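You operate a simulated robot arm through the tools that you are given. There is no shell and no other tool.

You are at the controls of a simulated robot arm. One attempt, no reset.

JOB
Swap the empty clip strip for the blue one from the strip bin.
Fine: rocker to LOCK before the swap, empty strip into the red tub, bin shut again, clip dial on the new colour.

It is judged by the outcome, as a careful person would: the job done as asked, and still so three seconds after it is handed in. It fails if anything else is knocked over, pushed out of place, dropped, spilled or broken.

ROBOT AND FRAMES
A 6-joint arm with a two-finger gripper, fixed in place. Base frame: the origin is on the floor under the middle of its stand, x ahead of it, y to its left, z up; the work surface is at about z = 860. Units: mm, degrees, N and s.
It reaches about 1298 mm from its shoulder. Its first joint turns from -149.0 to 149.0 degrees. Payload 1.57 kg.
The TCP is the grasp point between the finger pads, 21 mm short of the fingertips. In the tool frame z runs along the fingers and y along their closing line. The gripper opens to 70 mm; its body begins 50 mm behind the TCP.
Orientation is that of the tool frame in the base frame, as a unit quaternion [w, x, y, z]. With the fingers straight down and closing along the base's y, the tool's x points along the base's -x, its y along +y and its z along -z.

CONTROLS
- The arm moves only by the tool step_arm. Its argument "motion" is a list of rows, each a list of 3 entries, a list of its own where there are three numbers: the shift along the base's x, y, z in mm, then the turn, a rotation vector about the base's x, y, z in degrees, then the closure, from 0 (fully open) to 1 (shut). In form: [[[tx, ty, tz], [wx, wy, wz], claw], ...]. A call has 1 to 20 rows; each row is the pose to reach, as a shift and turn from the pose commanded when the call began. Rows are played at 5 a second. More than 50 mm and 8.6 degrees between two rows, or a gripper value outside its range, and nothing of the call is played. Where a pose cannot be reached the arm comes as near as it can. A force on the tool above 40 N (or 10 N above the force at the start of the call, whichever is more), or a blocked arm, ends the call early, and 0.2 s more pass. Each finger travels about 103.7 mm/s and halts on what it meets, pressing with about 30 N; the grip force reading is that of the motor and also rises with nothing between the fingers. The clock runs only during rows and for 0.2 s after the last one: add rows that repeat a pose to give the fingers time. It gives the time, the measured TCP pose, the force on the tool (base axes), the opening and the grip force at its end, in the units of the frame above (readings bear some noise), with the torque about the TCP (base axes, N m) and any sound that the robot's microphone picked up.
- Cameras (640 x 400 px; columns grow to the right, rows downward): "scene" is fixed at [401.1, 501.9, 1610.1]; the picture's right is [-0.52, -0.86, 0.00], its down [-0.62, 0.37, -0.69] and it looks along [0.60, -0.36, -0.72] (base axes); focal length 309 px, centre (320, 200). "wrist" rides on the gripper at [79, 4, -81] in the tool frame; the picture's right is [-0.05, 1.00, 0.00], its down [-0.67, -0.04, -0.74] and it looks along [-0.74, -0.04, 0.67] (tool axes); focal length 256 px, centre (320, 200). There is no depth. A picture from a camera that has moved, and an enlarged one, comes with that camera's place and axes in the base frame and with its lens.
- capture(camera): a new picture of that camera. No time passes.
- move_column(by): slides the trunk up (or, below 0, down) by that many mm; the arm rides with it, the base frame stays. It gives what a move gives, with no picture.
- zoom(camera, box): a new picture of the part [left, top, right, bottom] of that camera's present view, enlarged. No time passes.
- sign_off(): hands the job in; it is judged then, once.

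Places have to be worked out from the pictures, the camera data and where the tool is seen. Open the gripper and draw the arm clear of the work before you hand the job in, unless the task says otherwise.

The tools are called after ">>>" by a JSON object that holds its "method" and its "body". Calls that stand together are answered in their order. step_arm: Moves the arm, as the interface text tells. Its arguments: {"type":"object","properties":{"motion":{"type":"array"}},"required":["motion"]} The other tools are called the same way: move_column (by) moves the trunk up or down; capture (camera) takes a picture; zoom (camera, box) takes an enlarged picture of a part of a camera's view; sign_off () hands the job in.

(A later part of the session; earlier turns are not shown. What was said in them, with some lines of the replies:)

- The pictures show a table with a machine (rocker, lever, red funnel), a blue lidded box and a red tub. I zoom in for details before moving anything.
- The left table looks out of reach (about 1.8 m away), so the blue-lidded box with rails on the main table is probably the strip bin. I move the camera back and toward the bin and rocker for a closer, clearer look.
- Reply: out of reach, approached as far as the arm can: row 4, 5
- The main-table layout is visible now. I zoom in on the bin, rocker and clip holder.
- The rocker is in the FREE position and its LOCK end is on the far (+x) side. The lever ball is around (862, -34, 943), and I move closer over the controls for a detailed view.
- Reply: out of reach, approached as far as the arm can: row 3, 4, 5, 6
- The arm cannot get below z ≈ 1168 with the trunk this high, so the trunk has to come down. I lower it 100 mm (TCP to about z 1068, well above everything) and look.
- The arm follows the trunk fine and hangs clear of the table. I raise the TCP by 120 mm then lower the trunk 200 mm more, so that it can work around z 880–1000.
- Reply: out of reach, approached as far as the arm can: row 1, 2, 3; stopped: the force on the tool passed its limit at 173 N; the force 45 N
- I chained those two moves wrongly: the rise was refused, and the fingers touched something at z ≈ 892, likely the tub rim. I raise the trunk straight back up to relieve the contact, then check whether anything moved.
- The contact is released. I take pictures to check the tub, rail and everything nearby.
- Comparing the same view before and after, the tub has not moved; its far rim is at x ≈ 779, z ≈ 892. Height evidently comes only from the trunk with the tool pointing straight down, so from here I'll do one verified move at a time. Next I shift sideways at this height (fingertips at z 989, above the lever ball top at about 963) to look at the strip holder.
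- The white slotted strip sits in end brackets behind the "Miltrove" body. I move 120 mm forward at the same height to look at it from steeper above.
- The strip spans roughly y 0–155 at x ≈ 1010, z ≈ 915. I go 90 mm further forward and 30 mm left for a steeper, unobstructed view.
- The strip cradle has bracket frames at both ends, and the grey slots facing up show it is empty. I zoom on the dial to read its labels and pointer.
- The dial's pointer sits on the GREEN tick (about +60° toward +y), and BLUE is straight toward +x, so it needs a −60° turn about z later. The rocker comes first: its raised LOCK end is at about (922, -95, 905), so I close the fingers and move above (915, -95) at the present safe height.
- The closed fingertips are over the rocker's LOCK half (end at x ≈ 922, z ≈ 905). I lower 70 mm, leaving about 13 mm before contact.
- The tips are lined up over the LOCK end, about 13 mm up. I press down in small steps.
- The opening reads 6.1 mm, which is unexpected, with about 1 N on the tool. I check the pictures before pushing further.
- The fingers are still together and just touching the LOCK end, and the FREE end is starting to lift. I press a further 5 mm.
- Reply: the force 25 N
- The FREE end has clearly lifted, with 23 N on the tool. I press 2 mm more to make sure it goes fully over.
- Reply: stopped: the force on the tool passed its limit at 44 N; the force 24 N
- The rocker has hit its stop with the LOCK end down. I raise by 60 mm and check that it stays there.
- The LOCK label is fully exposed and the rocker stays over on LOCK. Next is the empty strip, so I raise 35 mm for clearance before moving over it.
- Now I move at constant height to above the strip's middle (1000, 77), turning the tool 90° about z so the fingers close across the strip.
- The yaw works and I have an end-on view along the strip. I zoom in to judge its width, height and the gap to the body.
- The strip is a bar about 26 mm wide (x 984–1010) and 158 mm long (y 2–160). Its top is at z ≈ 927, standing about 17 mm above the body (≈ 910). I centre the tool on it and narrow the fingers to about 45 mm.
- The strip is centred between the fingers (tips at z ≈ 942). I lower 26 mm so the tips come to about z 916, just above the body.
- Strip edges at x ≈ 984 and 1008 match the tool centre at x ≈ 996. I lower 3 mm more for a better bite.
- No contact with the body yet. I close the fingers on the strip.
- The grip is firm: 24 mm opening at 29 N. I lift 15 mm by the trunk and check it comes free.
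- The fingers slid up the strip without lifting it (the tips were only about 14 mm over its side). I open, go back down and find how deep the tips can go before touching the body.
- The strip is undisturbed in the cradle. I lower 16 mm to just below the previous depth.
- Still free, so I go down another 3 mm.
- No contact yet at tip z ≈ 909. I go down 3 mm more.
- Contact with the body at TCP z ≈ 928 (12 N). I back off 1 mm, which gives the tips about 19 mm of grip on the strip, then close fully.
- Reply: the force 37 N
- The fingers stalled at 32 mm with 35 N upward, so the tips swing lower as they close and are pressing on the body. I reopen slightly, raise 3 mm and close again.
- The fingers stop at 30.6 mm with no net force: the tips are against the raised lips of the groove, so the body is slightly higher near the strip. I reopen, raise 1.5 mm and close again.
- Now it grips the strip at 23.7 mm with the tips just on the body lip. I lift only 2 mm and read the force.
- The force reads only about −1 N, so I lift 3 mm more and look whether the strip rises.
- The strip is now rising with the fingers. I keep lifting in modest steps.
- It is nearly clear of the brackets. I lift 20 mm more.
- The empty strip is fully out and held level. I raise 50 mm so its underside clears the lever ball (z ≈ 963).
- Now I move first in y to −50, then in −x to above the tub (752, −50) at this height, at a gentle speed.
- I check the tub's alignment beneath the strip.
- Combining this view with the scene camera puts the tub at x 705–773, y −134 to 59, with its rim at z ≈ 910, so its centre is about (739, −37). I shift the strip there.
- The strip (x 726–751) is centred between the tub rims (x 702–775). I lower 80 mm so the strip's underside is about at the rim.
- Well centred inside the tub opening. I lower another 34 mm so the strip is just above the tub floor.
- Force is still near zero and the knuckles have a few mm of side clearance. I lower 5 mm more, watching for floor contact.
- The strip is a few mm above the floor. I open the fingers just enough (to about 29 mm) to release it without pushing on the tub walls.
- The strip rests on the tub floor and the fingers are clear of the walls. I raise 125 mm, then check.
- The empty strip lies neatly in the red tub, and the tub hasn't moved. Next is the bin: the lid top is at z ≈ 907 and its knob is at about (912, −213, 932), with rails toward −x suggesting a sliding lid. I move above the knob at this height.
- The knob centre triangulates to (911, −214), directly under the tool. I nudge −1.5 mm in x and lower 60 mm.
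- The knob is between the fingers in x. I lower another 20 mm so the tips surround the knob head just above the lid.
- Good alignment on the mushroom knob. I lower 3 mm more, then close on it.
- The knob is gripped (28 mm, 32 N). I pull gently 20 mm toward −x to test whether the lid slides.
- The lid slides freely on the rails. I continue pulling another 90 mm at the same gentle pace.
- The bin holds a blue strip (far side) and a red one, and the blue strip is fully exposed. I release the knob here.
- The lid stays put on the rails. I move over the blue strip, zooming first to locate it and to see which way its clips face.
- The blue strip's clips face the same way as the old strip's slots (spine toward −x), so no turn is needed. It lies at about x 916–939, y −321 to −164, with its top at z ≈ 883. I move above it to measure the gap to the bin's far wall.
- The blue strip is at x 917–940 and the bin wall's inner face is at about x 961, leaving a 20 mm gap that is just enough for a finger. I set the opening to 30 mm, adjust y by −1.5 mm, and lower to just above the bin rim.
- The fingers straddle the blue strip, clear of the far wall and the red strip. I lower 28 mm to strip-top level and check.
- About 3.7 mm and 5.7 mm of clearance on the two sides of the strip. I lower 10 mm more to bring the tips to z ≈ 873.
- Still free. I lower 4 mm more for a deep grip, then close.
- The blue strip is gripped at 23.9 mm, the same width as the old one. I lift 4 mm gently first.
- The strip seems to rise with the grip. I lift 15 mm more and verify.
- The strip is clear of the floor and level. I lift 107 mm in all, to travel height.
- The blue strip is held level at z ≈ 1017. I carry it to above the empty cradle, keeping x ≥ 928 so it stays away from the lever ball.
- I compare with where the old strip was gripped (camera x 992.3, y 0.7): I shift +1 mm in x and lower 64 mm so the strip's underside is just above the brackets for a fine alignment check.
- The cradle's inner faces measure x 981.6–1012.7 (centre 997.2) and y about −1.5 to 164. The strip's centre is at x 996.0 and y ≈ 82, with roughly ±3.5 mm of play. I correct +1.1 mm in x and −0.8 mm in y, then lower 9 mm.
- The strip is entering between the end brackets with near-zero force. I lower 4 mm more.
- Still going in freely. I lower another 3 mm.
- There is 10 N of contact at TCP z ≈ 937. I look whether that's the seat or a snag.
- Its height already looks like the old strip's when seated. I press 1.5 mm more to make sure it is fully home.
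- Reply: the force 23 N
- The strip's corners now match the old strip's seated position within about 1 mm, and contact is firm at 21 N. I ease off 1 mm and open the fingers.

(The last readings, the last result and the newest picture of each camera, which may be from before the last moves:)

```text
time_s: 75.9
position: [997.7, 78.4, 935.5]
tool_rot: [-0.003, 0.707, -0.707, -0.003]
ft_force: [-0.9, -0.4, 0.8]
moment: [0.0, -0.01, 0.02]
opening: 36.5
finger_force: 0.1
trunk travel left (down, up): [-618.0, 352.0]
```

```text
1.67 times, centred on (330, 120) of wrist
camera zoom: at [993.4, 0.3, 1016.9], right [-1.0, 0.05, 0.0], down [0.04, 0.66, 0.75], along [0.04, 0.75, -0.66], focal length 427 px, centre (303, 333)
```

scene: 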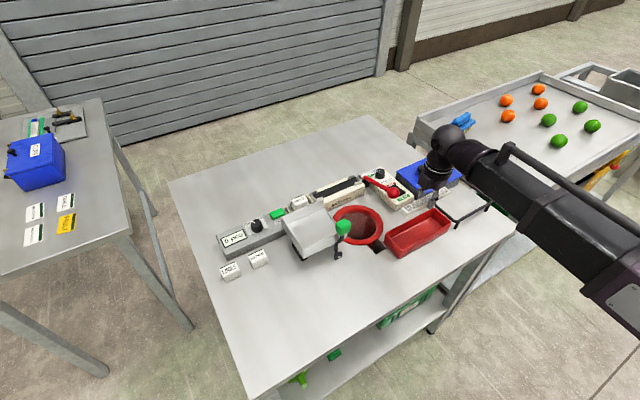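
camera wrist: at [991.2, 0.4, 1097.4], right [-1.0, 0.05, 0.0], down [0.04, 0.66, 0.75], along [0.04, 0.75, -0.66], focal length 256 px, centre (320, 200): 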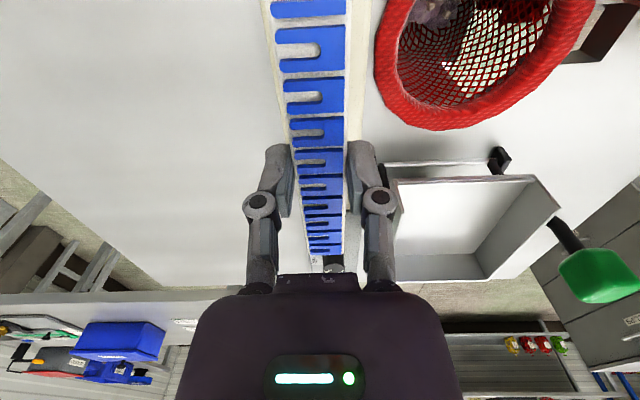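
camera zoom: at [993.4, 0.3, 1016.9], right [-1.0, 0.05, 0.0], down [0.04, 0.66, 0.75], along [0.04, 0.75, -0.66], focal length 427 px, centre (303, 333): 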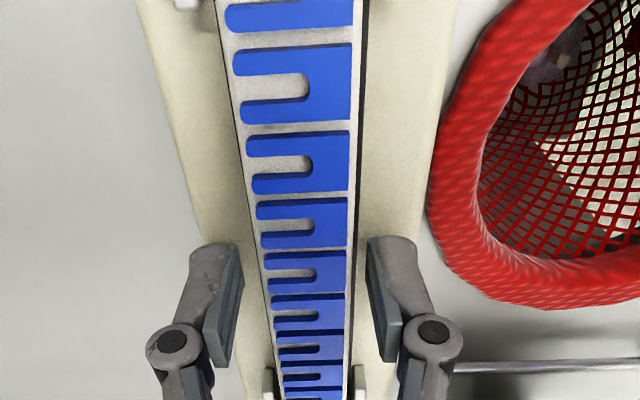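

Released, and the strip stays seated without moving. I raise 80 mm and compare with the original seated view.

>>> {"method": "move_column", "body": {"by": 82}}

>>> {"method": "zoom", "body": {"camera": "scene", "box": [300, 160, 370, 220]}}

>>> {"method": "capture", "body": {"camera": "wrist"}}

>>> {"method": "zoom", "body": {"camera": "wrist", "box": [260, 100, 400, 200]}}

>>> {"method": "zoom", "body": {"camera": "wrist", "box": [260, 0, 400, 100]}}

```text
time_s: 77.1
position: [998.4, 79.5, 1018.5]
tool_rot: [-0.004, 0.707, -0.707, -0.003]
ft_force: [-0.2, -0.7, -0.3]
moment: [-0.01, 0.02, -0.03]
opening: 36.5
finger_force: 0.1
trunk travel left (down, up): [-700.0, 270.0]
```

```text
6.67 times, centred on (335, 190) of scene
camera zoom: at [401.1, 501.9, 1610.1], right [-0.52, -0.86, 0.0], down [-0.62, 0.37, -0.69], along [0.6, -0.36, -0.72], focal length 2062 px, centre (220, 267)
```

zoom: 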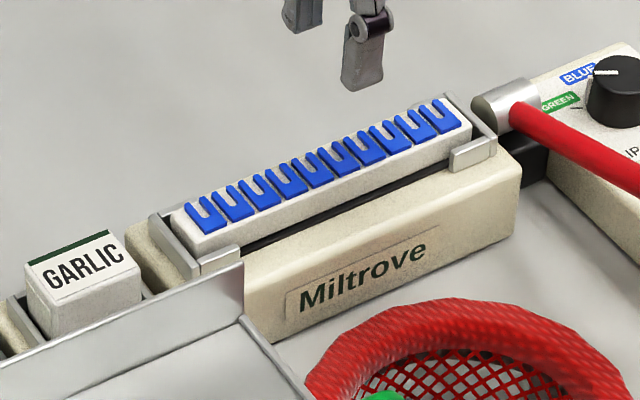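

```text
taken
camera wrist: at [993.6, 0.3, 1098.8], right [-1.0, 0.05, 0.0], down [0.04, 0.66, 0.75], along [0.04, 0.75, -0.66], focal length 256 px, centre (320, 200)
```

wrist: 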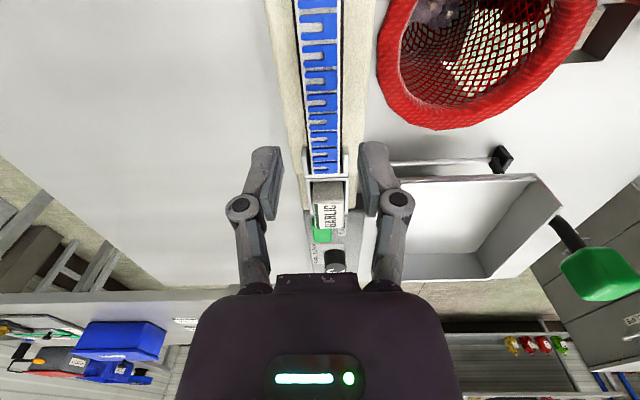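

```text
4.00 times, centred on (330, 150) of wrist
camera zoom: at [993.6, 0.3, 1098.8], right [-1.0, 0.05, 0.0], down [0.04, 0.66, 0.75], along [0.04, 0.75, -0.66], focal length 1024 px, centre (280, 400)
```

zoom: 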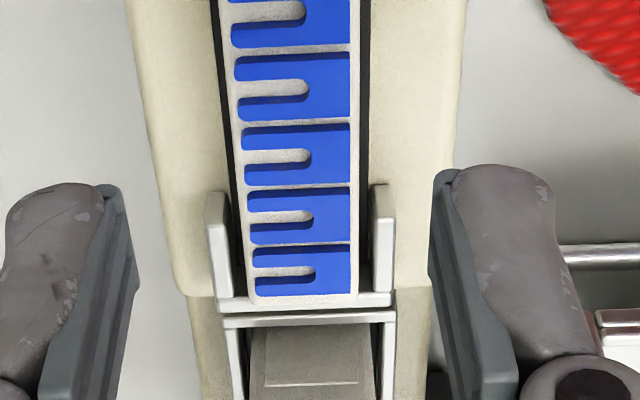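

```text
4.00 times, centred on (330, 50) of wrist
camera zoom: at [993.6, 0.3, 1098.8], right [-1.0, 0.05, 0.0], down [0.04, 0.66, 0.75], along [0.04, 0.75, -0.66], focal length 1024 px, centre (280, 800)
```

zoom: 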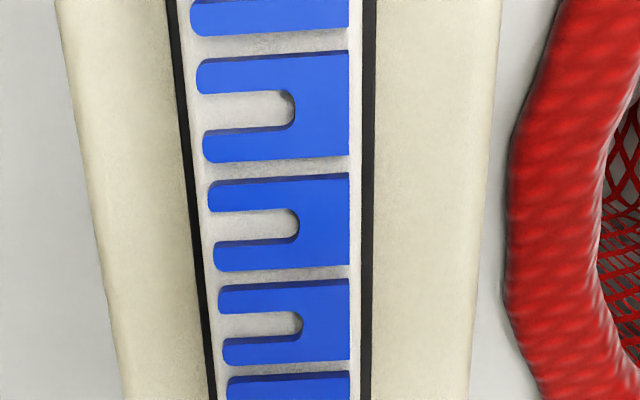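

The strip sits level with even gaps along both sides. I zoom on its ends to check how it lies between the end bars.

>>> {"method": "zoom", "body": {"camera": "wrist", "box": [295, 130, 365, 190]}}

>>> {"method": "zoom", "body": {"camera": "scene", "box": [310, 180, 340, 205]}}

>>> {"method": "zoom", "body": {"camera": "scene", "box": [340, 165, 370, 190]}}

```text
6.67 times, centred on (330, 160) of wrist
camera zoom: at [993.6, 0.3, 1098.8], right [-1.0, 0.05, 0.0], down [0.04, 0.66, 0.75], along [0.04, 0.75, -0.66], focal length 1707 px, centre (253, 467)
```

zoom: 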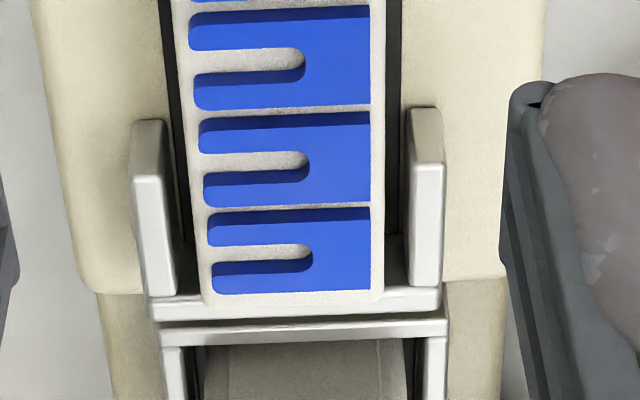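

```text
16.00 times, centred on (325, 192) of scene
camera zoom: at [401.1, 501.9, 1610.1], right [-0.52, -0.86, 0.0], down [-0.62, 0.37, -0.69], along [0.6, -0.36, -0.72], focal length 4948 px, centre (240, 320)
```

zoom: 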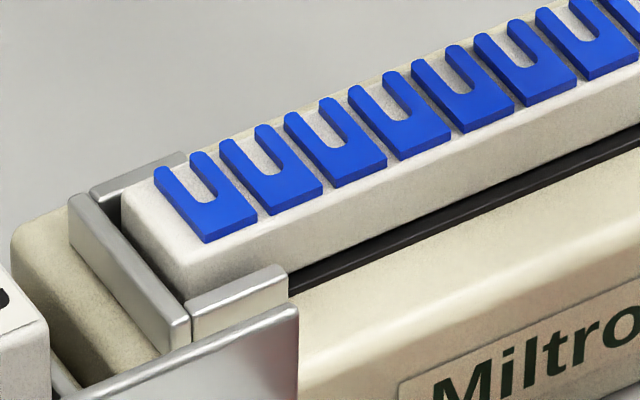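

```text
16.00 times, centred on (355, 178) of scene
camera zoom: at [401.1, 501.9, 1610.1], right [-0.52, -0.86, 0.0], down [-0.62, 0.37, -0.69], along [0.6, -0.36, -0.72], focal length 4948 px, centre (-240, 560)
```

zoom: 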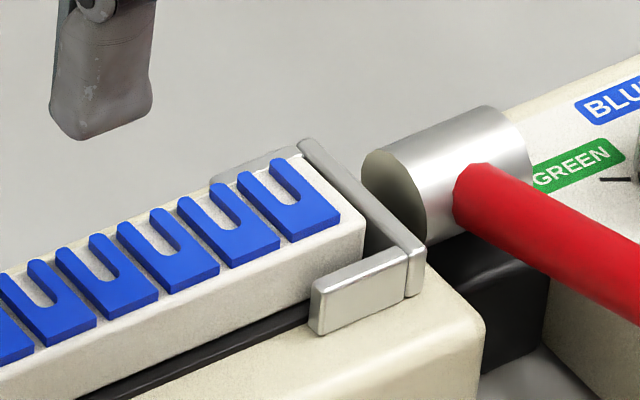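

The blue strip is properly seated between the brackets. Next is the dial: the latest triangulation puts its knob near (981, −88) with the top at z ≈ 928. I move above it for a close look.

>>> {"method": "step_arm", "body": {"motion": [[[-2, -25, 0], [0, 0, 0], 0.2], [[-4, -50, 0], [0, 0, 0], 0.2], [[-6, -75, 0], [0, 0, 0], 0.2], [[-8, -100, 0], [0, 0, 0], 0.2], [[-11, -125, 0], [0, 0, 0], 0.2], [[-13, -150, 0], [0, 0, 0], 0.2], [[-14, -170, 0], [0, 0, 0], 0.2], [[-14, -170, 0], [0, 0, 0], 0.2]]}}

>>> {"method": "capture", "body": {"camera": "wrist"}}

>>> {"method": "zoom", "body": {"camera": "wrist", "box": [250, 20, 410, 140]}}

>>> {"method": "zoom", "body": {"camera": "scene", "box": [350, 150, 420, 200]}}

```text
time_s: 78.9
position: [985.2, -90.3, 1017.8]
tool_rot: [0.003, -0.707, 0.707, 0.003]
ft_force: [0.0, 0.4, 0.3]
moment: [-0.02, 0.01, 0.04]
opening: 56.4
finger_force: 0.0
trunk travel left (down, up): [-700.0, 270.0]
```

```text
taken
camera wrist: at [980.1, -170.5, 1098.9], right [-1.0, 0.05, 0.0], down [0.04, 0.66, 0.75], along [0.04, 0.75, -0.66], focal length 256 px, centre (320, 200)
```

wrist: 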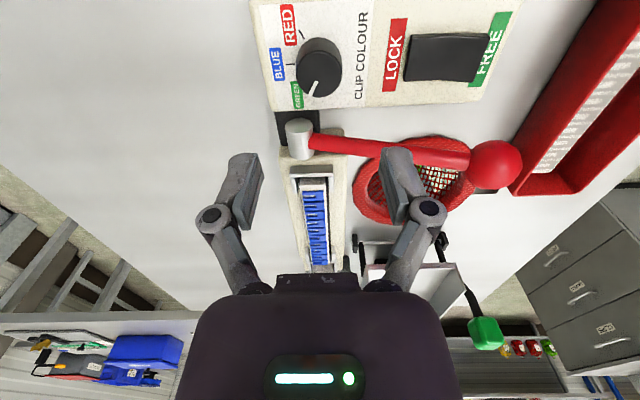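

```text
3.33 times, centred on (330, 80) of wrist
camera zoom: at [980.1, -170.5, 1098.9], right [-1.0, 0.05, 0.0], down [0.04, 0.66, 0.75], along [0.04, 0.75, -0.66], focal length 853 px, centre (287, 600)
```

zoom: 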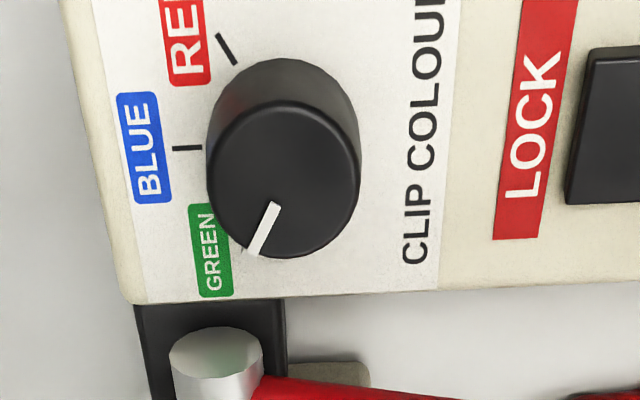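

```text
8.00 times, centred on (385, 175) of scene
camera zoom: at [401.1, 501.9, 1610.1], right [-0.52, -0.86, 0.0], down [-0.62, 0.37, -0.69], along [0.6, -0.36, -0.72], focal length 2474 px, centre (-200, 400)
```

zoom: 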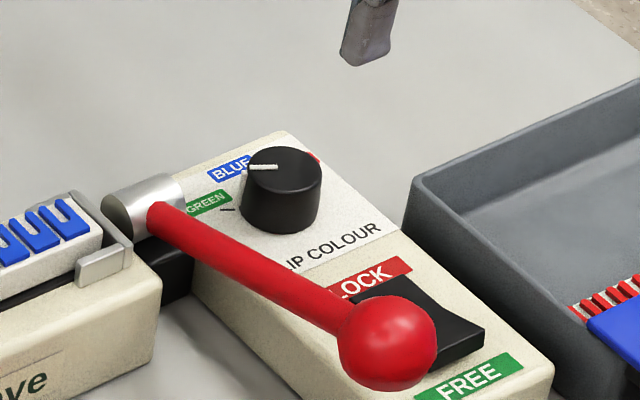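

The dial pointer is on GREEN; BLUE's tick points straight +x, 60° clockwise seen from above. The knob's centre is about (984, −95), so I shift −4 mm in y and lower 75 mm.

>>> {"method": "step_arm", "body": {"motion": [[[0, -4, 0], [0, 0, 0], 0.2], [[0, -4, 0], [0, 0, 0], 0.2]]}}

>>> {"method": "move_column", "body": {"by": -75}}

>>> {"method": "zoom", "body": {"camera": "wrist", "box": [200, 60, 440, 240]}}

>>> {"method": "zoom", "body": {"camera": "scene", "box": [350, 140, 420, 200]}}

```text
time_s: 79.5
position: [984.7, -93.6, 1018.7]
tool_rot: [-0.003, 0.707, -0.707, -0.003]
ft_force: [-1.1, 0.0, -1.0]
moment: [0.01, -0.02, 0.0]
opening: 55.9
finger_force: 0.0
trunk travel left (down, up): [-700.0, 270.0]
```

```text
time_s: 80.6
position: [984.5, -93.9, 943.0]
tool_rot: [-0.003, 0.708, -0.707, -0.003]
ft_force: [-0.5, -0.3, 0.1]
moment: [-0.03, 0.05, 0.01]
opening: 55.9
finger_force: 0.1
trunk travel left (down, up): [-625.0, 345.0]
```

```text
2.22 times, centred on (320, 150) of wrist
camera zoom: at [979.7, -173.6, 1024.0], right [-1.0, 0.05, 0.0], down [0.04, 0.66, 0.75], along [0.04, 0.75, -0.66], focal length 569 px, centre (320, 311)
```

zoom: 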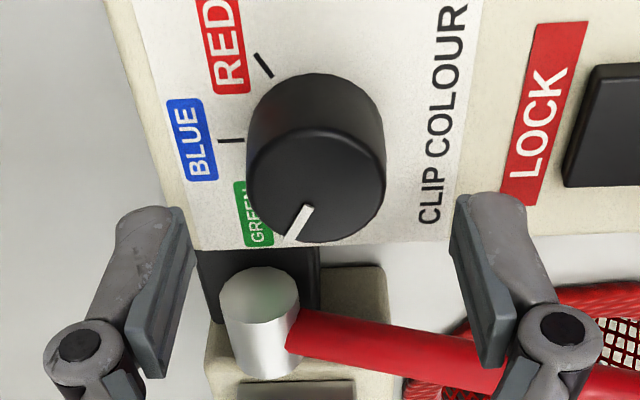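

```text
6.67 times, centred on (385, 170) of scene
camera zoom: at [401.1, 501.9, 1610.1], right [-0.52, -0.86, 0.0], down [-0.62, 0.37, -0.69], along [0.6, -0.36, -0.72], focal length 2062 px, centre (-113, 400)
```

zoom: 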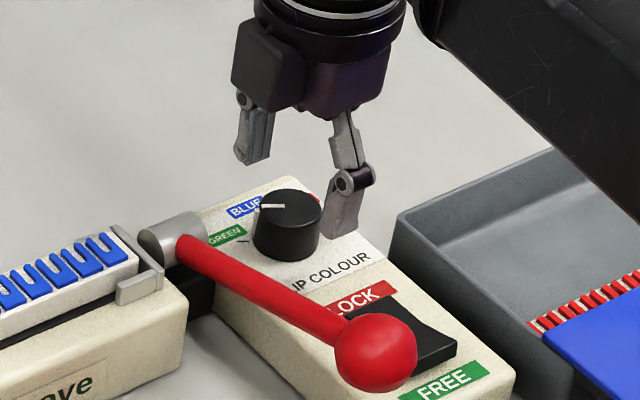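

Two heights of the same view give the knob top at (984, −95.4, 917) and the panel at z ≈ 897. I lower 20 mm so the tips are about 5 mm above the panel.

>>> {"method": "move_column", "body": {"by": -20}}

>>> {"method": "zoom", "body": {"camera": "wrist", "box": [200, 60, 440, 240]}}

>>> {"method": "zoom", "body": {"camera": "scene", "box": [350, 140, 420, 200]}}

```text
time_s: 81.3
position: [984.5, -94.5, 923.7]
tool_rot: [0.002, -0.707, 0.707, 0.003]
ft_force: [0.0, 0.3, 0.3]
moment: [-0.01, 0.0, -0.01]
opening: 56.1
finger_force: 0.1
trunk travel left (down, up): [-605.0, 365.0]
```

```text
2.22 times, centred on (320, 150) of wrist
camera zoom: at [979.7, -173.6, 1004.0], right [-1.0, 0.05, 0.0], down [0.04, 0.66, 0.75], along [0.04, 0.75, -0.66], focal length 569 px, centre (320, 311)
```

zoom: 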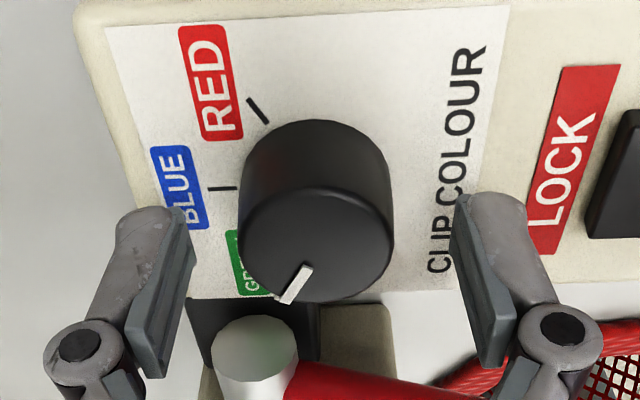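

```text
6.67 times, centred on (385, 170) of scene
camera zoom: at [401.1, 501.9, 1610.1], right [-0.52, -0.86, 0.0], down [-0.62, 0.37, -0.69], along [0.6, -0.36, -0.72], focal length 2062 px, centre (-113, 400)
```

zoom: 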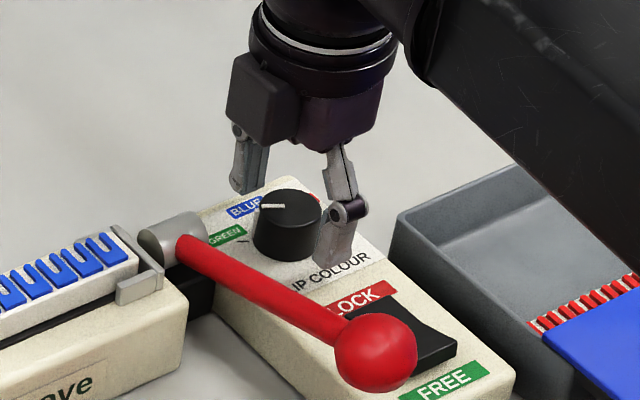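

The fingers straddle the knob without touching anything. I close on it.

>>> {"method": "step_arm", "body": {"motion": [[[0, 0, 0], [0, 0, 0], 0.35], [[0, 0, 0], [0, 0, 0], 0.5], [[0, 0, 0], [0, 0, 0], 0.65], [[0, 0, 0], [0, 0, 0], 0.8], [[0, 0, 0], [0, 0, 0], 0.8]]}}

>>> {"method": "zoom", "body": {"camera": "wrist", "box": [200, 60, 440, 240]}}

```text
time_s: 82.5
position: [984.8, -94.1, 923.4]
tool_rot: [-0.004, 0.707, -0.707, -0.003]
ft_force: [9.6, -0.7, 8.3]
moment: [-0.1, -0.23, 0.02]
opening: 32.8
finger_force: 31.7
trunk travel left (down, up): [-605.0, 365.0]
```

```text
2.22 times, centred on (320, 150) of wrist
camera zoom: at [980.4, -173.7, 1004.0], right [-1.0, 0.05, 0.0], down [0.03, 0.66, 0.75], along [0.04, 0.75, -0.66], focal length 569 px, centre (320, 311)
```

zoom: 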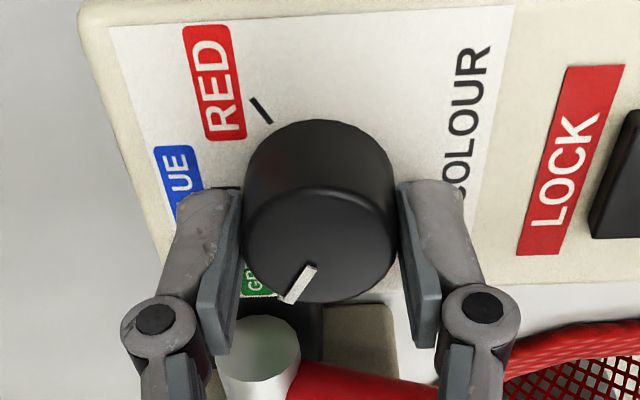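

The knob is gripped at 33 mm. I rotate −60° about z in small rows, nudging (+0.7, −1.0) mm to stay on the knob's axis.

>>> {"method": "step_arm", "body": {"motion": [[[0.7, -0.5, 0], [0, 0, 0], 0.8], [[0.7, -1, 0], [0, 0, -7.5], 0.8], [[0.7, -1, 0], [0, 0, -15], 0.8], [[0.7, -1, 0], [0, 0, -22.5], 0.8], [[0.7, -1, 0], [0, 0, -30], 0.8], [[0.7, -1, 0], [0, 0, -37.5], 0.8], [[0.7, -1, 0], [0, 0, -45], 0.8], [[0.7, -1, 0], [0, 0, -52.5], 0.8], [[0.7, -1, 0], [0, 0, -60], 0.8], [[0.7, -1, 0], [0, 0, -60], 0.8]]}}

>>> {"method": "capture", "body": {"camera": "wrist"}}

>>> {"method": "zoom", "body": {"camera": "wrist", "box": [200, 60, 440, 240]}}

>>> {"method": "zoom", "body": {"camera": "scene", "box": [350, 140, 420, 200]}}

```text
time_s: 84.7
position: [985.9, -94.1, 923.5]
tool_rot: [0.005, -0.258, 0.966, 0.0]
ft_force: [15.9, 1.6, 11.9]
moment: [-0.14, -0.2, 0.03]
opening: 33.1
finger_force: 31.7
trunk travel left (down, up): [-605.0, 365.0]
```

```text
taken
camera wrist: at [914.0, -130.3, 1003.9], right [-0.45, 0.89, 0.0], down [0.59, 0.3, 0.75], along [0.67, 0.34, -0.66], focal length 256 px, centre (320, 200)
```

wrist: 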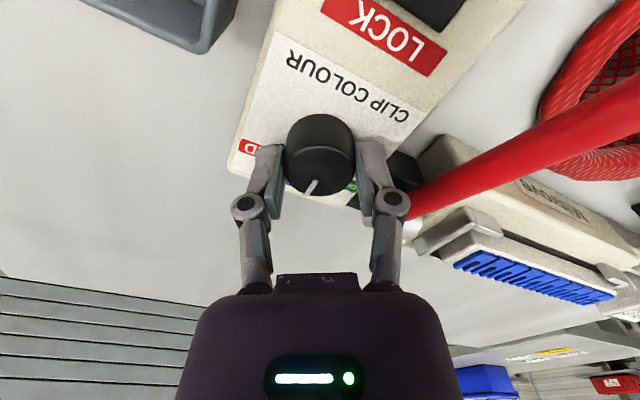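

```text
2.22 times, centred on (320, 150) of wrist
camera zoom: at [914.0, -130.3, 1003.9], right [-0.45, 0.89, 0.0], down [0.59, 0.3, 0.75], along [0.67, 0.34, -0.66], focal length 569 px, centre (320, 311)
```

zoom: 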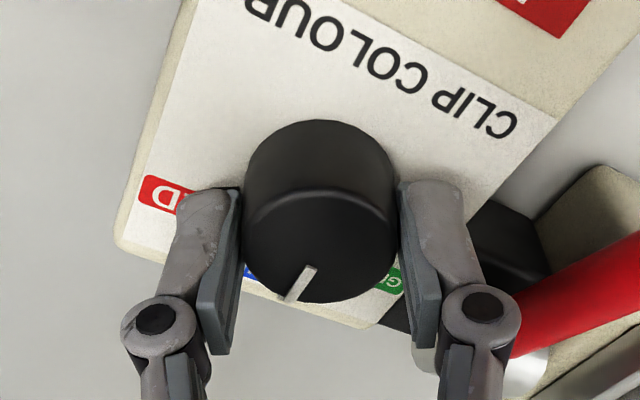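

```text
6.67 times, centred on (385, 170) of scene
camera zoom: at [401.1, 501.9, 1610.1], right [-0.52, -0.86, 0.0], down [-0.62, 0.37, -0.69], along [0.6, -0.36, -0.72], focal length 2062 px, centre (-113, 400)
```

zoom: 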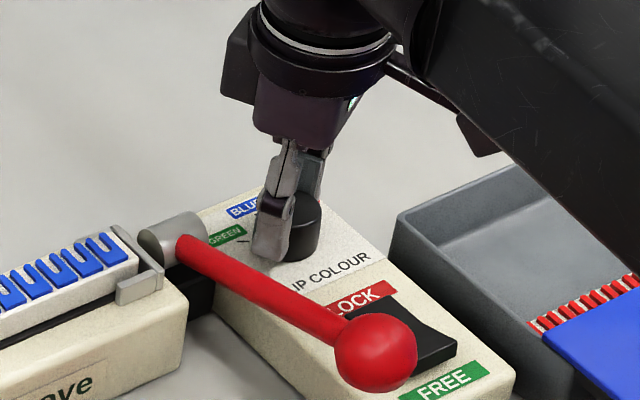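

The pointer moved with the fingers through the whole 60°. I open to about 42 mm (keeping away from the lever) and raise.

>>> {"method": "step_arm", "body": {"motion": [[[0.7, -0.5, 0], [0, 0, 0], 0.55], [[0.7, -0.5, 0], [0, 0, 0], 0.4], [[0.7, -0.5, 0], [0, 0, 0], 0.4]]}}

>>> {"method": "move_column", "body": {"by": 94}}

>>> {"method": "capture", "body": {"camera": "wrist"}}

>>> {"method": "zoom", "body": {"camera": "wrist", "box": [200, 20, 440, 180]}}

>>> {"method": "zoom", "body": {"camera": "scene", "box": [355, 155, 415, 205]}}

```text
time_s: 85.5
position: [985.9, -94.8, 923.4]
tool_rot: [0.004, -0.259, 0.966, 0.001]
ft_force: [-0.4, -0.9, -0.3]
moment: [0.0, 0.0, 0.03]
opening: 41.9
finger_force: 0.0
trunk travel left (down, up): [-605.0, 365.0]
```

```text
time_s: 86.7
position: [986.2, -94.6, 1017.8]
tool_rot: [0.004, -0.259, 0.966, 0.001]
ft_force: [-0.2, 0.3, -0.3]
moment: [0.0, 0.0, -0.02]
opening: 41.9
finger_force: 0.0
trunk travel left (down, up): [-699.0, 271.0]
```

```text
taken
camera wrist: at [914.2, -131.2, 1097.8], right [-0.45, 0.89, 0.0], down [0.59, 0.3, 0.75], along [0.67, 0.34, -0.66], focal length 256 px, centre (320, 200)
```

wrist: 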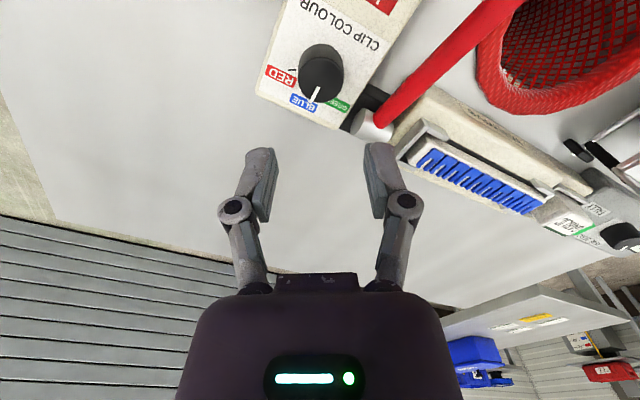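

```text
2.50 times, centred on (320, 100) of wrist
camera zoom: at [914.2, -131.2, 1097.8], right [-0.45, 0.89, 0.0], down [0.59, 0.3, 0.75], along [0.67, 0.34, -0.66], focal length 640 px, centre (320, 450)
```

zoom: 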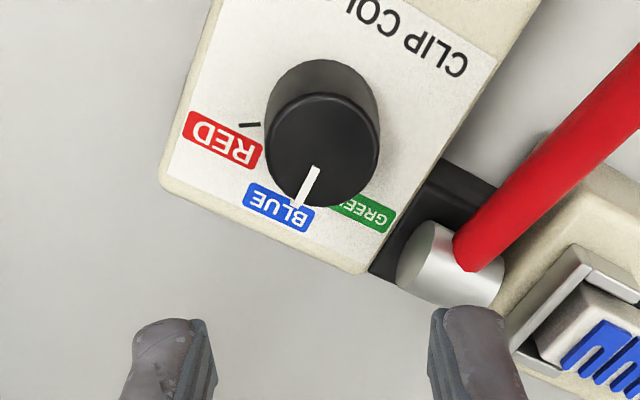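

```text
8.00 times, centred on (385, 180) of scene
camera zoom: at [401.1, 501.9, 1610.1], right [-0.52, -0.86, 0.0], down [-0.62, 0.37, -0.69], along [0.6, -0.36, -0.72], focal length 2474 px, centre (-200, 360)
```

zoom: 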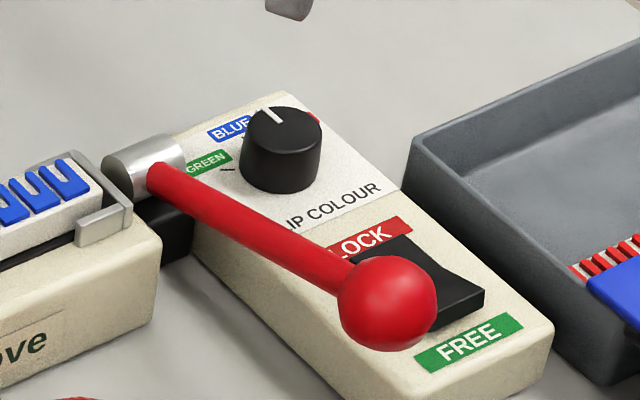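

The dial now points to BLUE within about 1°. Last is closing the bin: I go back over the lid knob at about (801, −213), turning the tool back +60°.

>>> {"method": "step_arm", "body": {"motion": [[[-18, -12, 0], [0, 0, 6], 0.2], [[-37, -24, 0], [0, 0, 12], 0.2], [[-55, -36, 0], [0, 0, 18], 0.2], [[-74, -48, 0], [0, 0, 24], 0.2], [[-92, -60, 0], [0, 0, 30], 0.2], [[-111, -72, 0], [0, 0, 36], 0.2], [[-130, -84, 0], [0, 0, 42], 0.2], [[-148, -96, 0], [0, 0, 48], 0.2], [[-167, -108, 0], [0, 0, 54], 0.2], [[-183.6, -118, 0], [0, 0, 60], 0.2], [[-183.6, -118, 0], [0, 0, 60], 0.2]]}}

>>> {"method": "capture", "body": {"camera": "wrist"}}

>>> {"method": "zoom", "body": {"camera": "scene", "box": [370, 130, 500, 240]}}

```text
time_s: 89.1
position: [803.6, -213.5, 1018.3]
tool_rot: [-0.002, 0.708, -0.706, -0.002]
ft_force: [-0.4, 0.2, 0.7]
moment: [-0.01, 0.0, 0.0]
opening: 55.9
finger_force: 0.0
trunk travel left (down, up): [-699.0, 271.0]
```

```text
taken
camera wrist: at [799.1, -292.5, 1097.9], right [-1.0, 0.05, 0.0], down [0.03, 0.66, 0.75], along [0.04, 0.75, -0.66], focal length 256 px, centre (320, 200)
```

wrist: 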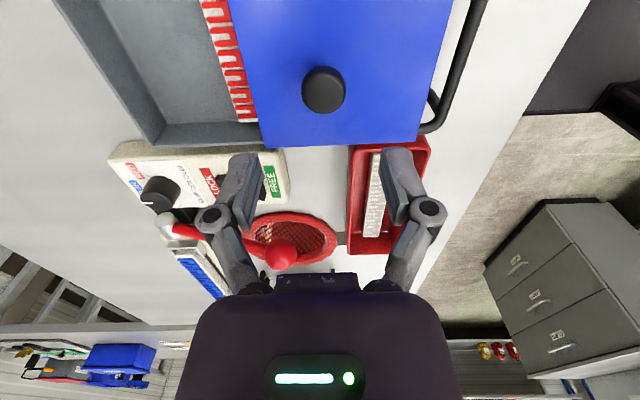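

```text
3.64 times, centred on (435, 185) of scene
camera zoom: at [401.1, 501.9, 1610.1], right [-0.52, -0.86, 0.0], down [-0.62, 0.37, -0.69], along [0.6, -0.36, -0.72], focal length 1125 px, centre (-98, 254)
```

zoom: 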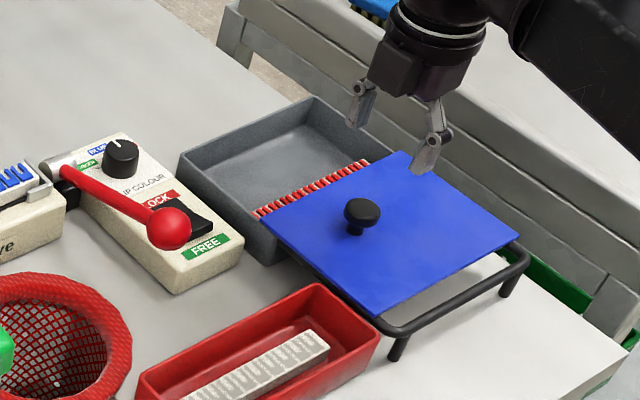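

The knob is right below. I trim −2 mm in x and lower 60 mm.

>>> {"method": "step_arm", "body": {"motion": [[[-2.2, -0.5, 0], [0, 0, 0], 0.2], [[-2.2, -0.5, 0], [0, 0, 0], 0.2]]}}

>>> {"method": "move_column", "body": {"by": -60}}

>>> {"method": "zoom", "body": {"camera": "wrist", "box": [200, 80, 440, 240]}}

```text
time_s: 89.7
position: [801.5, -213.1, 1017.1]
tool_rot: [-0.002, 0.707, -0.707, -0.004]
ft_force: [-0.3, -0.9, 0.3]
moment: [0.03, 0.02, 0.03]
opening: 56.1
finger_force: 0.1
trunk travel left (down, up): [-699.0, 271.0]
```

```text
time_s: 90.7
position: [800.9, -213.2, 957.5]
tool_rot: [-0.003, 0.707, -0.707, -0.003]
ft_force: [0.0, 0.1, -0.1]
moment: [0.0, -0.03, -0.03]
opening: 55.9
finger_force: 0.0
trunk travel left (down, up): [-639.0, 331.0]
```

```text
2.50 times, centred on (320, 160) of wrist
camera zoom: at [796.6, -293.1, 1038.0], right [-1.0, 0.05, 0.0], down [0.04, 0.66, 0.75], along [0.04, 0.75, -0.66], focal length 640 px, centre (320, 300)
```

zoom: 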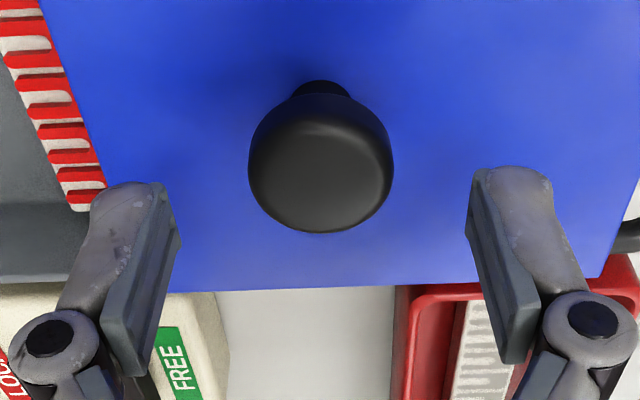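

The alignment is the same as before. I lower 24.5 mm to the earlier grip height and close on the knob.

>>> {"method": "move_column", "body": {"by": -24.5}}

>>> {"method": "step_arm", "body": {"motion": [[[0, 0, 0], [0, 0, 0], 0.4], [[0, 0, 0], [0, 0, 0], 0.6], [[0, 0, 0], [0, 0, 0], 0.8], [[0, 0, 0], [0, 0, 0], 1], [[0, 0, 0], [0, 0, 0], 1]]}}

>>> {"method": "zoom", "body": {"camera": "wrist", "box": [200, 80, 440, 240]}}

```text
time_s: 91.4
position: [800.4, -213.4, 932.7]
tool_rot: [0.003, -0.707, 0.707, 0.003]
ft_force: [0.6, -0.2, -0.3]
moment: [-0.02, 0.0, 0.02]
opening: 55.9
finger_force: 0.0
trunk travel left (down, up): [-614.0, 356.0]
```

```text
time_s: 92.6
position: [802.0, -213.4, 933.2]
tool_rot: [0.003, -0.707, 0.707, 0.003]
ft_force: [-0.7, -0.7, 1.9]
moment: [-0.01, 0.01, -0.02]
opening: 28.5
finger_force: 31.8
trunk travel left (down, up): [-614.0, 356.0]
```

```text
2.50 times, centred on (320, 160) of wrist
camera zoom: at [796.6, -293.2, 1013.6], right [-1.0, 0.05, 0.0], down [0.04, 0.66, 0.75], along [0.04, 0.75, -0.66], focal length 640 px, centre (320, 300)
```

zoom: 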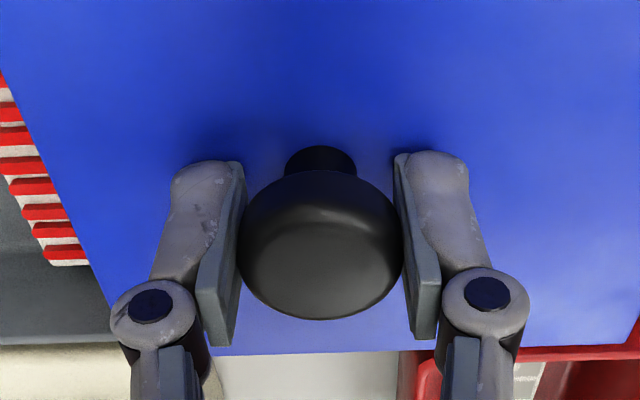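

The knob is gripped. I push the lid back +x by 102 mm, leaving the last 8 mm for a slower finish.

>>> {"method": "step_arm", "body": {"motion": [[[5, 0, 0], [0, 0, 0], 1], [[12, 0, 0], [0, 0, 0], 1], [[20, 0, 0], [0, 0, 0], 1], [[28, 0, 0], [0, 0, 0], 1], [[36, 0, 0], [0, 0, 0], 1], [[44, 0, 0], [0, 0, 0], 1], [[52, 0, 0], [0, 0, 0], 1], [[60, 0, 0], [0, 0, 0], 1], [[68, 0, 0], [0, 0, 0], 1], [[76, 0, 0], [0, 0, 0], 1], [[84, 0, 0], [0, 0, 0], 1], [[92, 0, 0], [0, 0, 0], 1], [[98, 0, 0], [0, 0, 0], 1], [[102, 0, 0], [0, 0, 0], 1]]}}

>>> {"method": "capture", "body": {"camera": "wrist"}}

>>> {"method": "zoom", "body": {"camera": "scene", "box": [370, 130, 500, 240]}}

```text
time_s: 95.6
position: [903.8, -214.9, 934.2]
tool_rot: [0.004, -0.707, 0.707, 0.002]
ft_force: [0.0, -4.0, 1.0]
moment: [0.14, 0.02, 0.01]
opening: 28.5
finger_force: 31.9
trunk travel left (down, up): [-614.0, 356.0]
```

```text
taken
camera wrist: at [897.9, -293.1, 1013.5], right [-1.0, 0.05, 0.0], down [0.04, 0.66, 0.75], along [0.04, 0.75, -0.66], focal length 256 px, centre (320, 200)
```

wrist: 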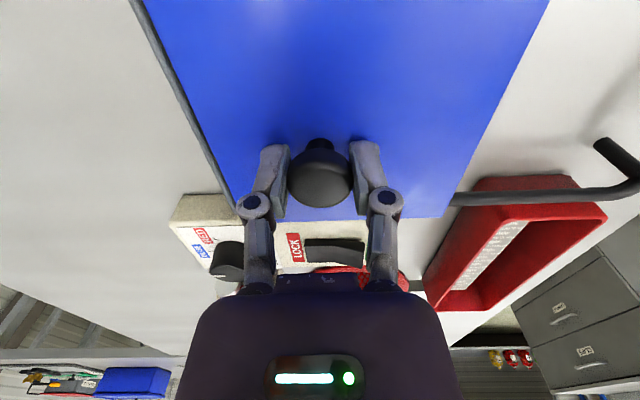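

```text
3.64 times, centred on (435, 185) of scene
camera zoom: at [401.1, 501.9, 1610.1], right [-0.52, -0.86, 0.0], down [-0.62, 0.37, -0.69], along [0.6, -0.36, -0.72], focal length 1125 px, centre (-98, 254)
```

zoom: 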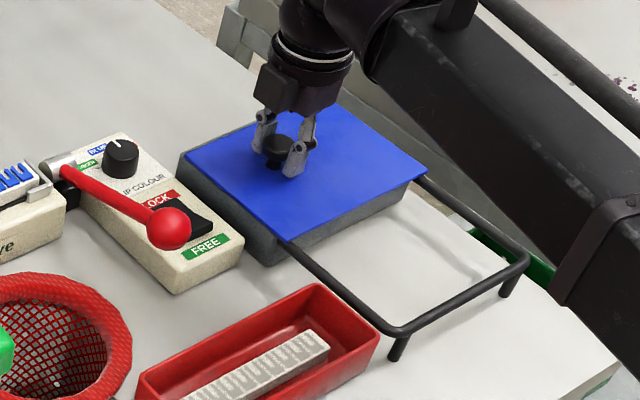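

The lid is almost home. I push the last 9 mm slowly, watching the force.

>>> {"method": "step_arm", "body": {"motion": [[[3, 0, 0], [0, 0, 0], 1], [[6, 0, 0], [0, 0, 0], 1], [[8, 0, 0], [0, 0, 0], 1], [[9, 0, 0], [0, 0, 0], 1], [[9, 0, 0], [0, 0, 0], 1]]}}

>>> {"method": "capture", "body": {"camera": "wrist"}}

>>> {"method": "zoom", "body": {"camera": "scene", "box": [370, 130, 500, 240]}}

```text
time_s: 96.8
position: [913.1, -213.7, 932.0]
tool_rot: [-0.003, 0.708, -0.707, -0.003]
ft_force: [-0.2, 0.3, 1.3]
moment: [-0.1, 0.01, 0.01]
opening: 28.5
finger_force: 31.6
trunk travel left (down, up): [-614.0, 356.0]
```

```text
taken
camera wrist: at [907.5, -293.1, 1013.5], right [-1.0, 0.05, 0.0], down [0.03, 0.66, 0.75], along [0.04, 0.75, -0.66], focal length 256 px, centre (320, 200)
```

wrist: 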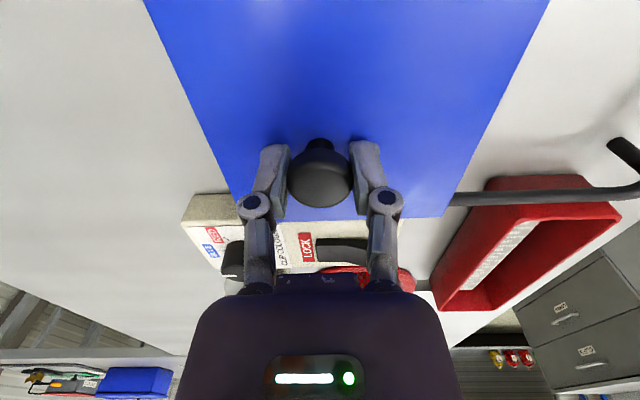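

```text
3.64 times, centred on (435, 185) of scene
camera zoom: at [401.1, 501.9, 1610.1], right [-0.52, -0.86, 0.0], down [-0.62, 0.37, -0.69], along [0.6, -0.36, -0.72], focal length 1125 px, centre (-98, 254)
```

zoom: 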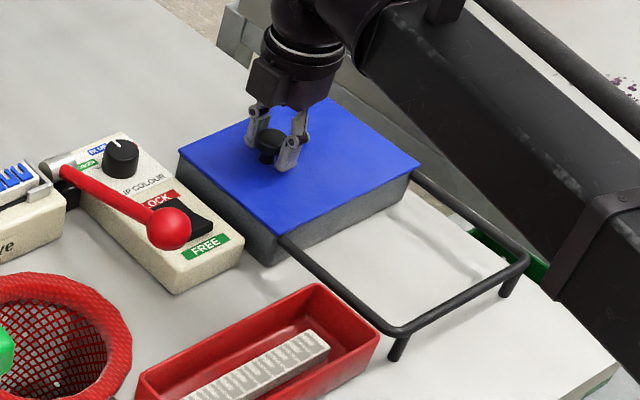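

The lid looks home with no residual force. I open, raise, and compare with the original picture of the shut bin.

>>> {"method": "step_arm", "body": {"motion": [[[0, 0, 0], [0, 0, 0], 0.5], [[0, 0, 0], [0, 0, 0], 0.25], [[0, 0, 0], [0, 0, 0], 0.25]]}}

>>> {"method": "move_column", "body": {"by": 90}}

>>> {"method": "zoom", "body": {"camera": "scene", "box": [360, 140, 500, 240]}}

>>> {"method": "capture", "body": {"camera": "wrist"}}

```text
time_s: 97.6
position: [912.5, -214.5, 932.0]
tool_rot: [-0.003, 0.707, -0.707, -0.003]
ft_force: [-0.1, 0.0, -0.1]
moment: [0.01, 0.01, 0.05]
opening: 52.6
finger_force: 0.0
trunk travel left (down, up): [-614.0, 356.0]
```

```text
time_s: 98.9
position: [911.2, -213.2, 1022.0]
tool_rot: [-0.003, 0.707, -0.707, -0.003]
ft_force: [-1.2, 0.5, -0.5]
moment: [0.01, -0.04, -0.01]
opening: 52.9
finger_force: 0.0
trunk travel left (down, up): [-704.0, 266.0]
```

```text
4.00 times, centred on (430, 190) of scene
camera zoom: at [401.1, 501.9, 1610.1], right [-0.52, -0.86, 0.0], down [-0.62, 0.37, -0.69], along [0.6, -0.36, -0.72], focal length 1237 px, centre (-120, 240)
```

zoom: 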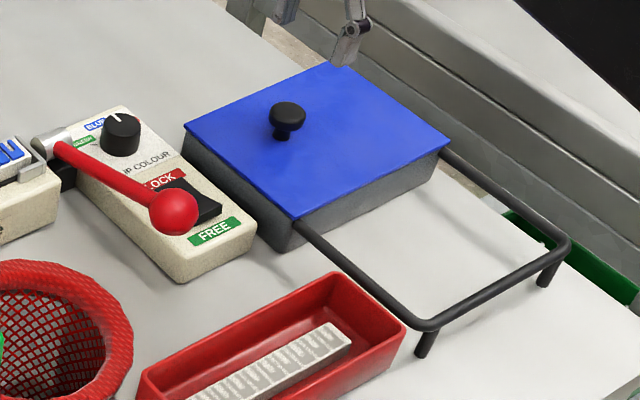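

```text
taken
camera wrist: at [907.5, -293.3, 1103.3], right [-1.0, 0.05, 0.0], down [0.04, 0.66, 0.75], along [0.04, 0.75, -0.66], focal length 256 px, centre (320, 200)
```

wrist: 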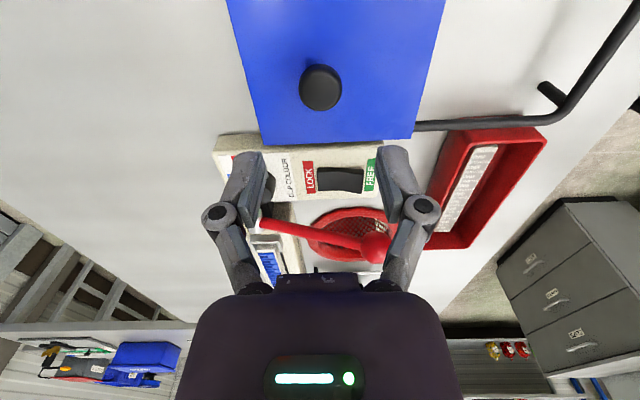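

The lid corners and knob match the original shut picture exactly. I raise the trunk well clear, then retract the arm.

>>> {"method": "move_column", "body": {"by": 145}}

>>> {"method": "step_arm", "body": {"motion": [[[-25, 10, 0], [0, 0, -7.5], 0], [[-50, 20, 0], [0, 0, -15], 0], [[-75, 30, 0], [0, 0, -22.5], 0], [[-100, 40, 0], [0, 0, -30], 0], [[-125, 50, 0], [0, 0, -37.5], 0], [[-150, 60, 0], [0, 0, -45], 0], [[-175, 70, 0], [0, 0, -52.5], 0], [[-200, 75, 0], [0, 0, -60], 0], [[-225, 77, 0], [0, 0, -67.5], 0], [[-250, 77, 0], [0, 0, -75], 0], [[-275, 77, 0], [0, 0, -82.5], 0], [[-300, 77, 0], [0, 0, -90], 0], [[-300, 77, 0], [0, 0, -90], 0]]}}

>>> {"method": "capture", "body": {"camera": "scene"}}

>>> {"method": "capture", "body": {"camera": "wrist"}}

```text
time_s: 100.6
position: [912.7, -212.6, 1168.5]
tool_rot: [0.003, -0.707, 0.708, 0.003]
ft_force: [-0.3, 1.1, 0.3]
moment: [0.01, 0.01, -0.01]
opening: 52.5
finger_force: 0.0
trunk travel left (down, up): [-849.0, 121.0]
```

```text
time_s: 103.4
position: [613.8, -135.4, 1167.8]
tool_rot: [0.005, 0.001, 1.0, -0.001]
ft_force: [-0.6, 0.2, 0.3]
moment: [0.01, 0.05, 0.02]
opening: 69.8
finger_force: 0.1
trunk travel left (down, up): [-849.0, 121.0]
```

```text
taken
```

scene: 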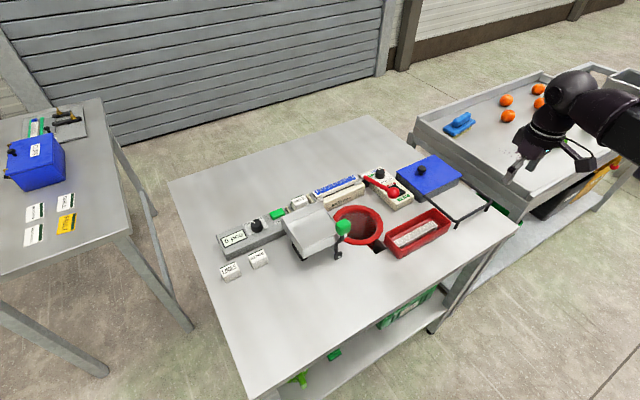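

```text
taken
camera wrist: at [532.9, -131.1, 1248.3], right [0.05, 1.0, 0.0], down [0.66, -0.04, 0.75], along [0.75, -0.04, -0.66], focal length 256 px, centre (320, 200)
```

wrist: 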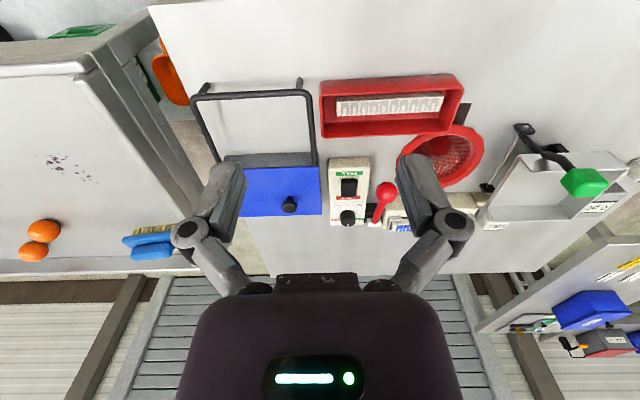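

The arm is retracted with the gripper open. I do one last close check of every item before handing in.

>>> {"method": "zoom", "body": {"camera": "scene", "box": [300, 150, 420, 235]}}

>>> {"method": "zoom", "body": {"camera": "scene", "box": [355, 155, 415, 205]}}

>>> {"method": "zoom", "body": {"camera": "scene", "box": [320, 140, 500, 270]}}

>>> {"method": "zoom", "body": {"camera": "scene", "box": [200, 140, 360, 290]}}

```text
4.71 times, centred on (360, 192) of scene
camera zoom: at [401.1, 501.9, 1610.1], right [-0.52, -0.86, 0.0], down [-0.62, 0.37, -0.69], along [0.6, -0.36, -0.72], focal length 1455 px, centre (132, 235)
```

zoom: 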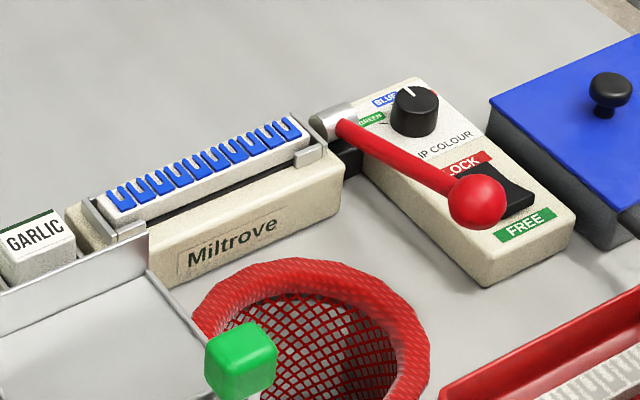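

```text
8.00 times, centred on (385, 180) of scene
camera zoom: at [401.1, 501.9, 1610.1], right [-0.52, -0.86, 0.0], down [-0.62, 0.37, -0.69], along [0.6, -0.36, -0.72], focal length 2474 px, centre (-200, 360)
```

zoom: 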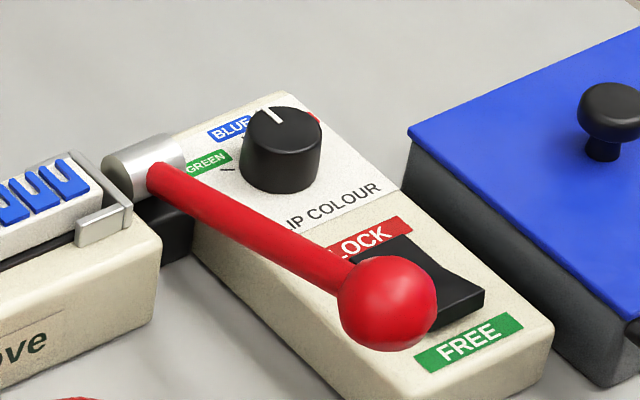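

```text
3.08 times, centred on (410, 205) of scene
camera zoom: at [401.1, 501.9, 1610.1], right [-0.52, -0.86, 0.0], down [-0.62, 0.37, -0.69], along [0.6, -0.36, -0.72], focal length 952 px, centre (43, 185)
```

zoom: 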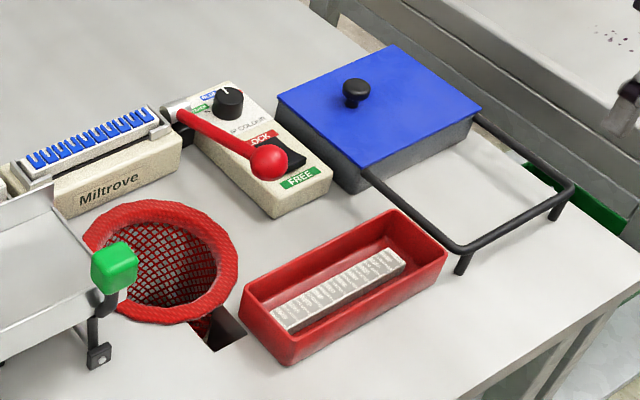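

```text
2.67 times, centred on (280, 215) of scene
camera zoom: at [401.1, 501.9, 1610.1], right [-0.52, -0.86, 0.0], down [-0.62, 0.37, -0.69], along [0.6, -0.36, -0.72], focal length 825 px, centre (427, 160)
```

zoom: 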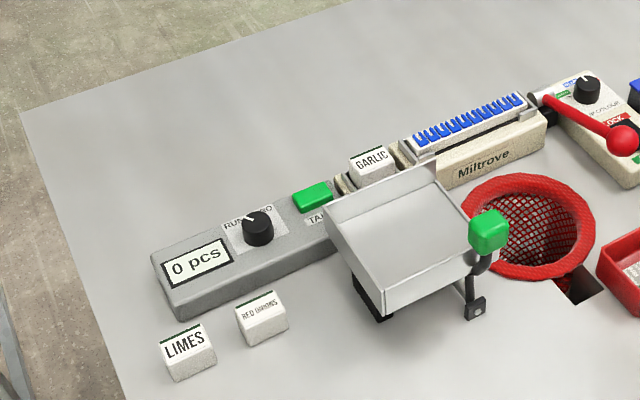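

The final check shows the rocker on LOCK, the blue strip seated, and the empty strip in the red tub. The bin is shut and the dial is on BLUE. Everything else is where it was and the arm is clear, so I hand in the job.

>>> {"method": "sign_off", "body": {}}

```text
The job is handed in.
```

The swap is done and handed in: the blue strip is in the clip holder and the empty one is in the red tub. I don't have the judging result.

- **Rocker:** pressed over to LOCK before I touched the strip, and it stayed there.
- **Blue strip:** sits at the same height as the old one did, clips facing the same way, with a little play at both ends. It lies 1–2 mm nearer the GARLIC block end than the old one.
- **Bin:** lid slid shut, and its corners and knob match the first picture. The red strip is still inside.
- **Clip dial:** turned from GREEN to BLUE; the pointer is about 1° off the mark.

**Tub contact:** early on, I lowered the trunk too far and the fingers came down hard on the tub area, peaking at 173 N. In the before-and-after pictures the tub hasn't moved, and nothing looks damaged.

My first attempt to lift the empty strip also slipped, without moving it; the second lift held. The gripper is open and the arm is clear of the table.
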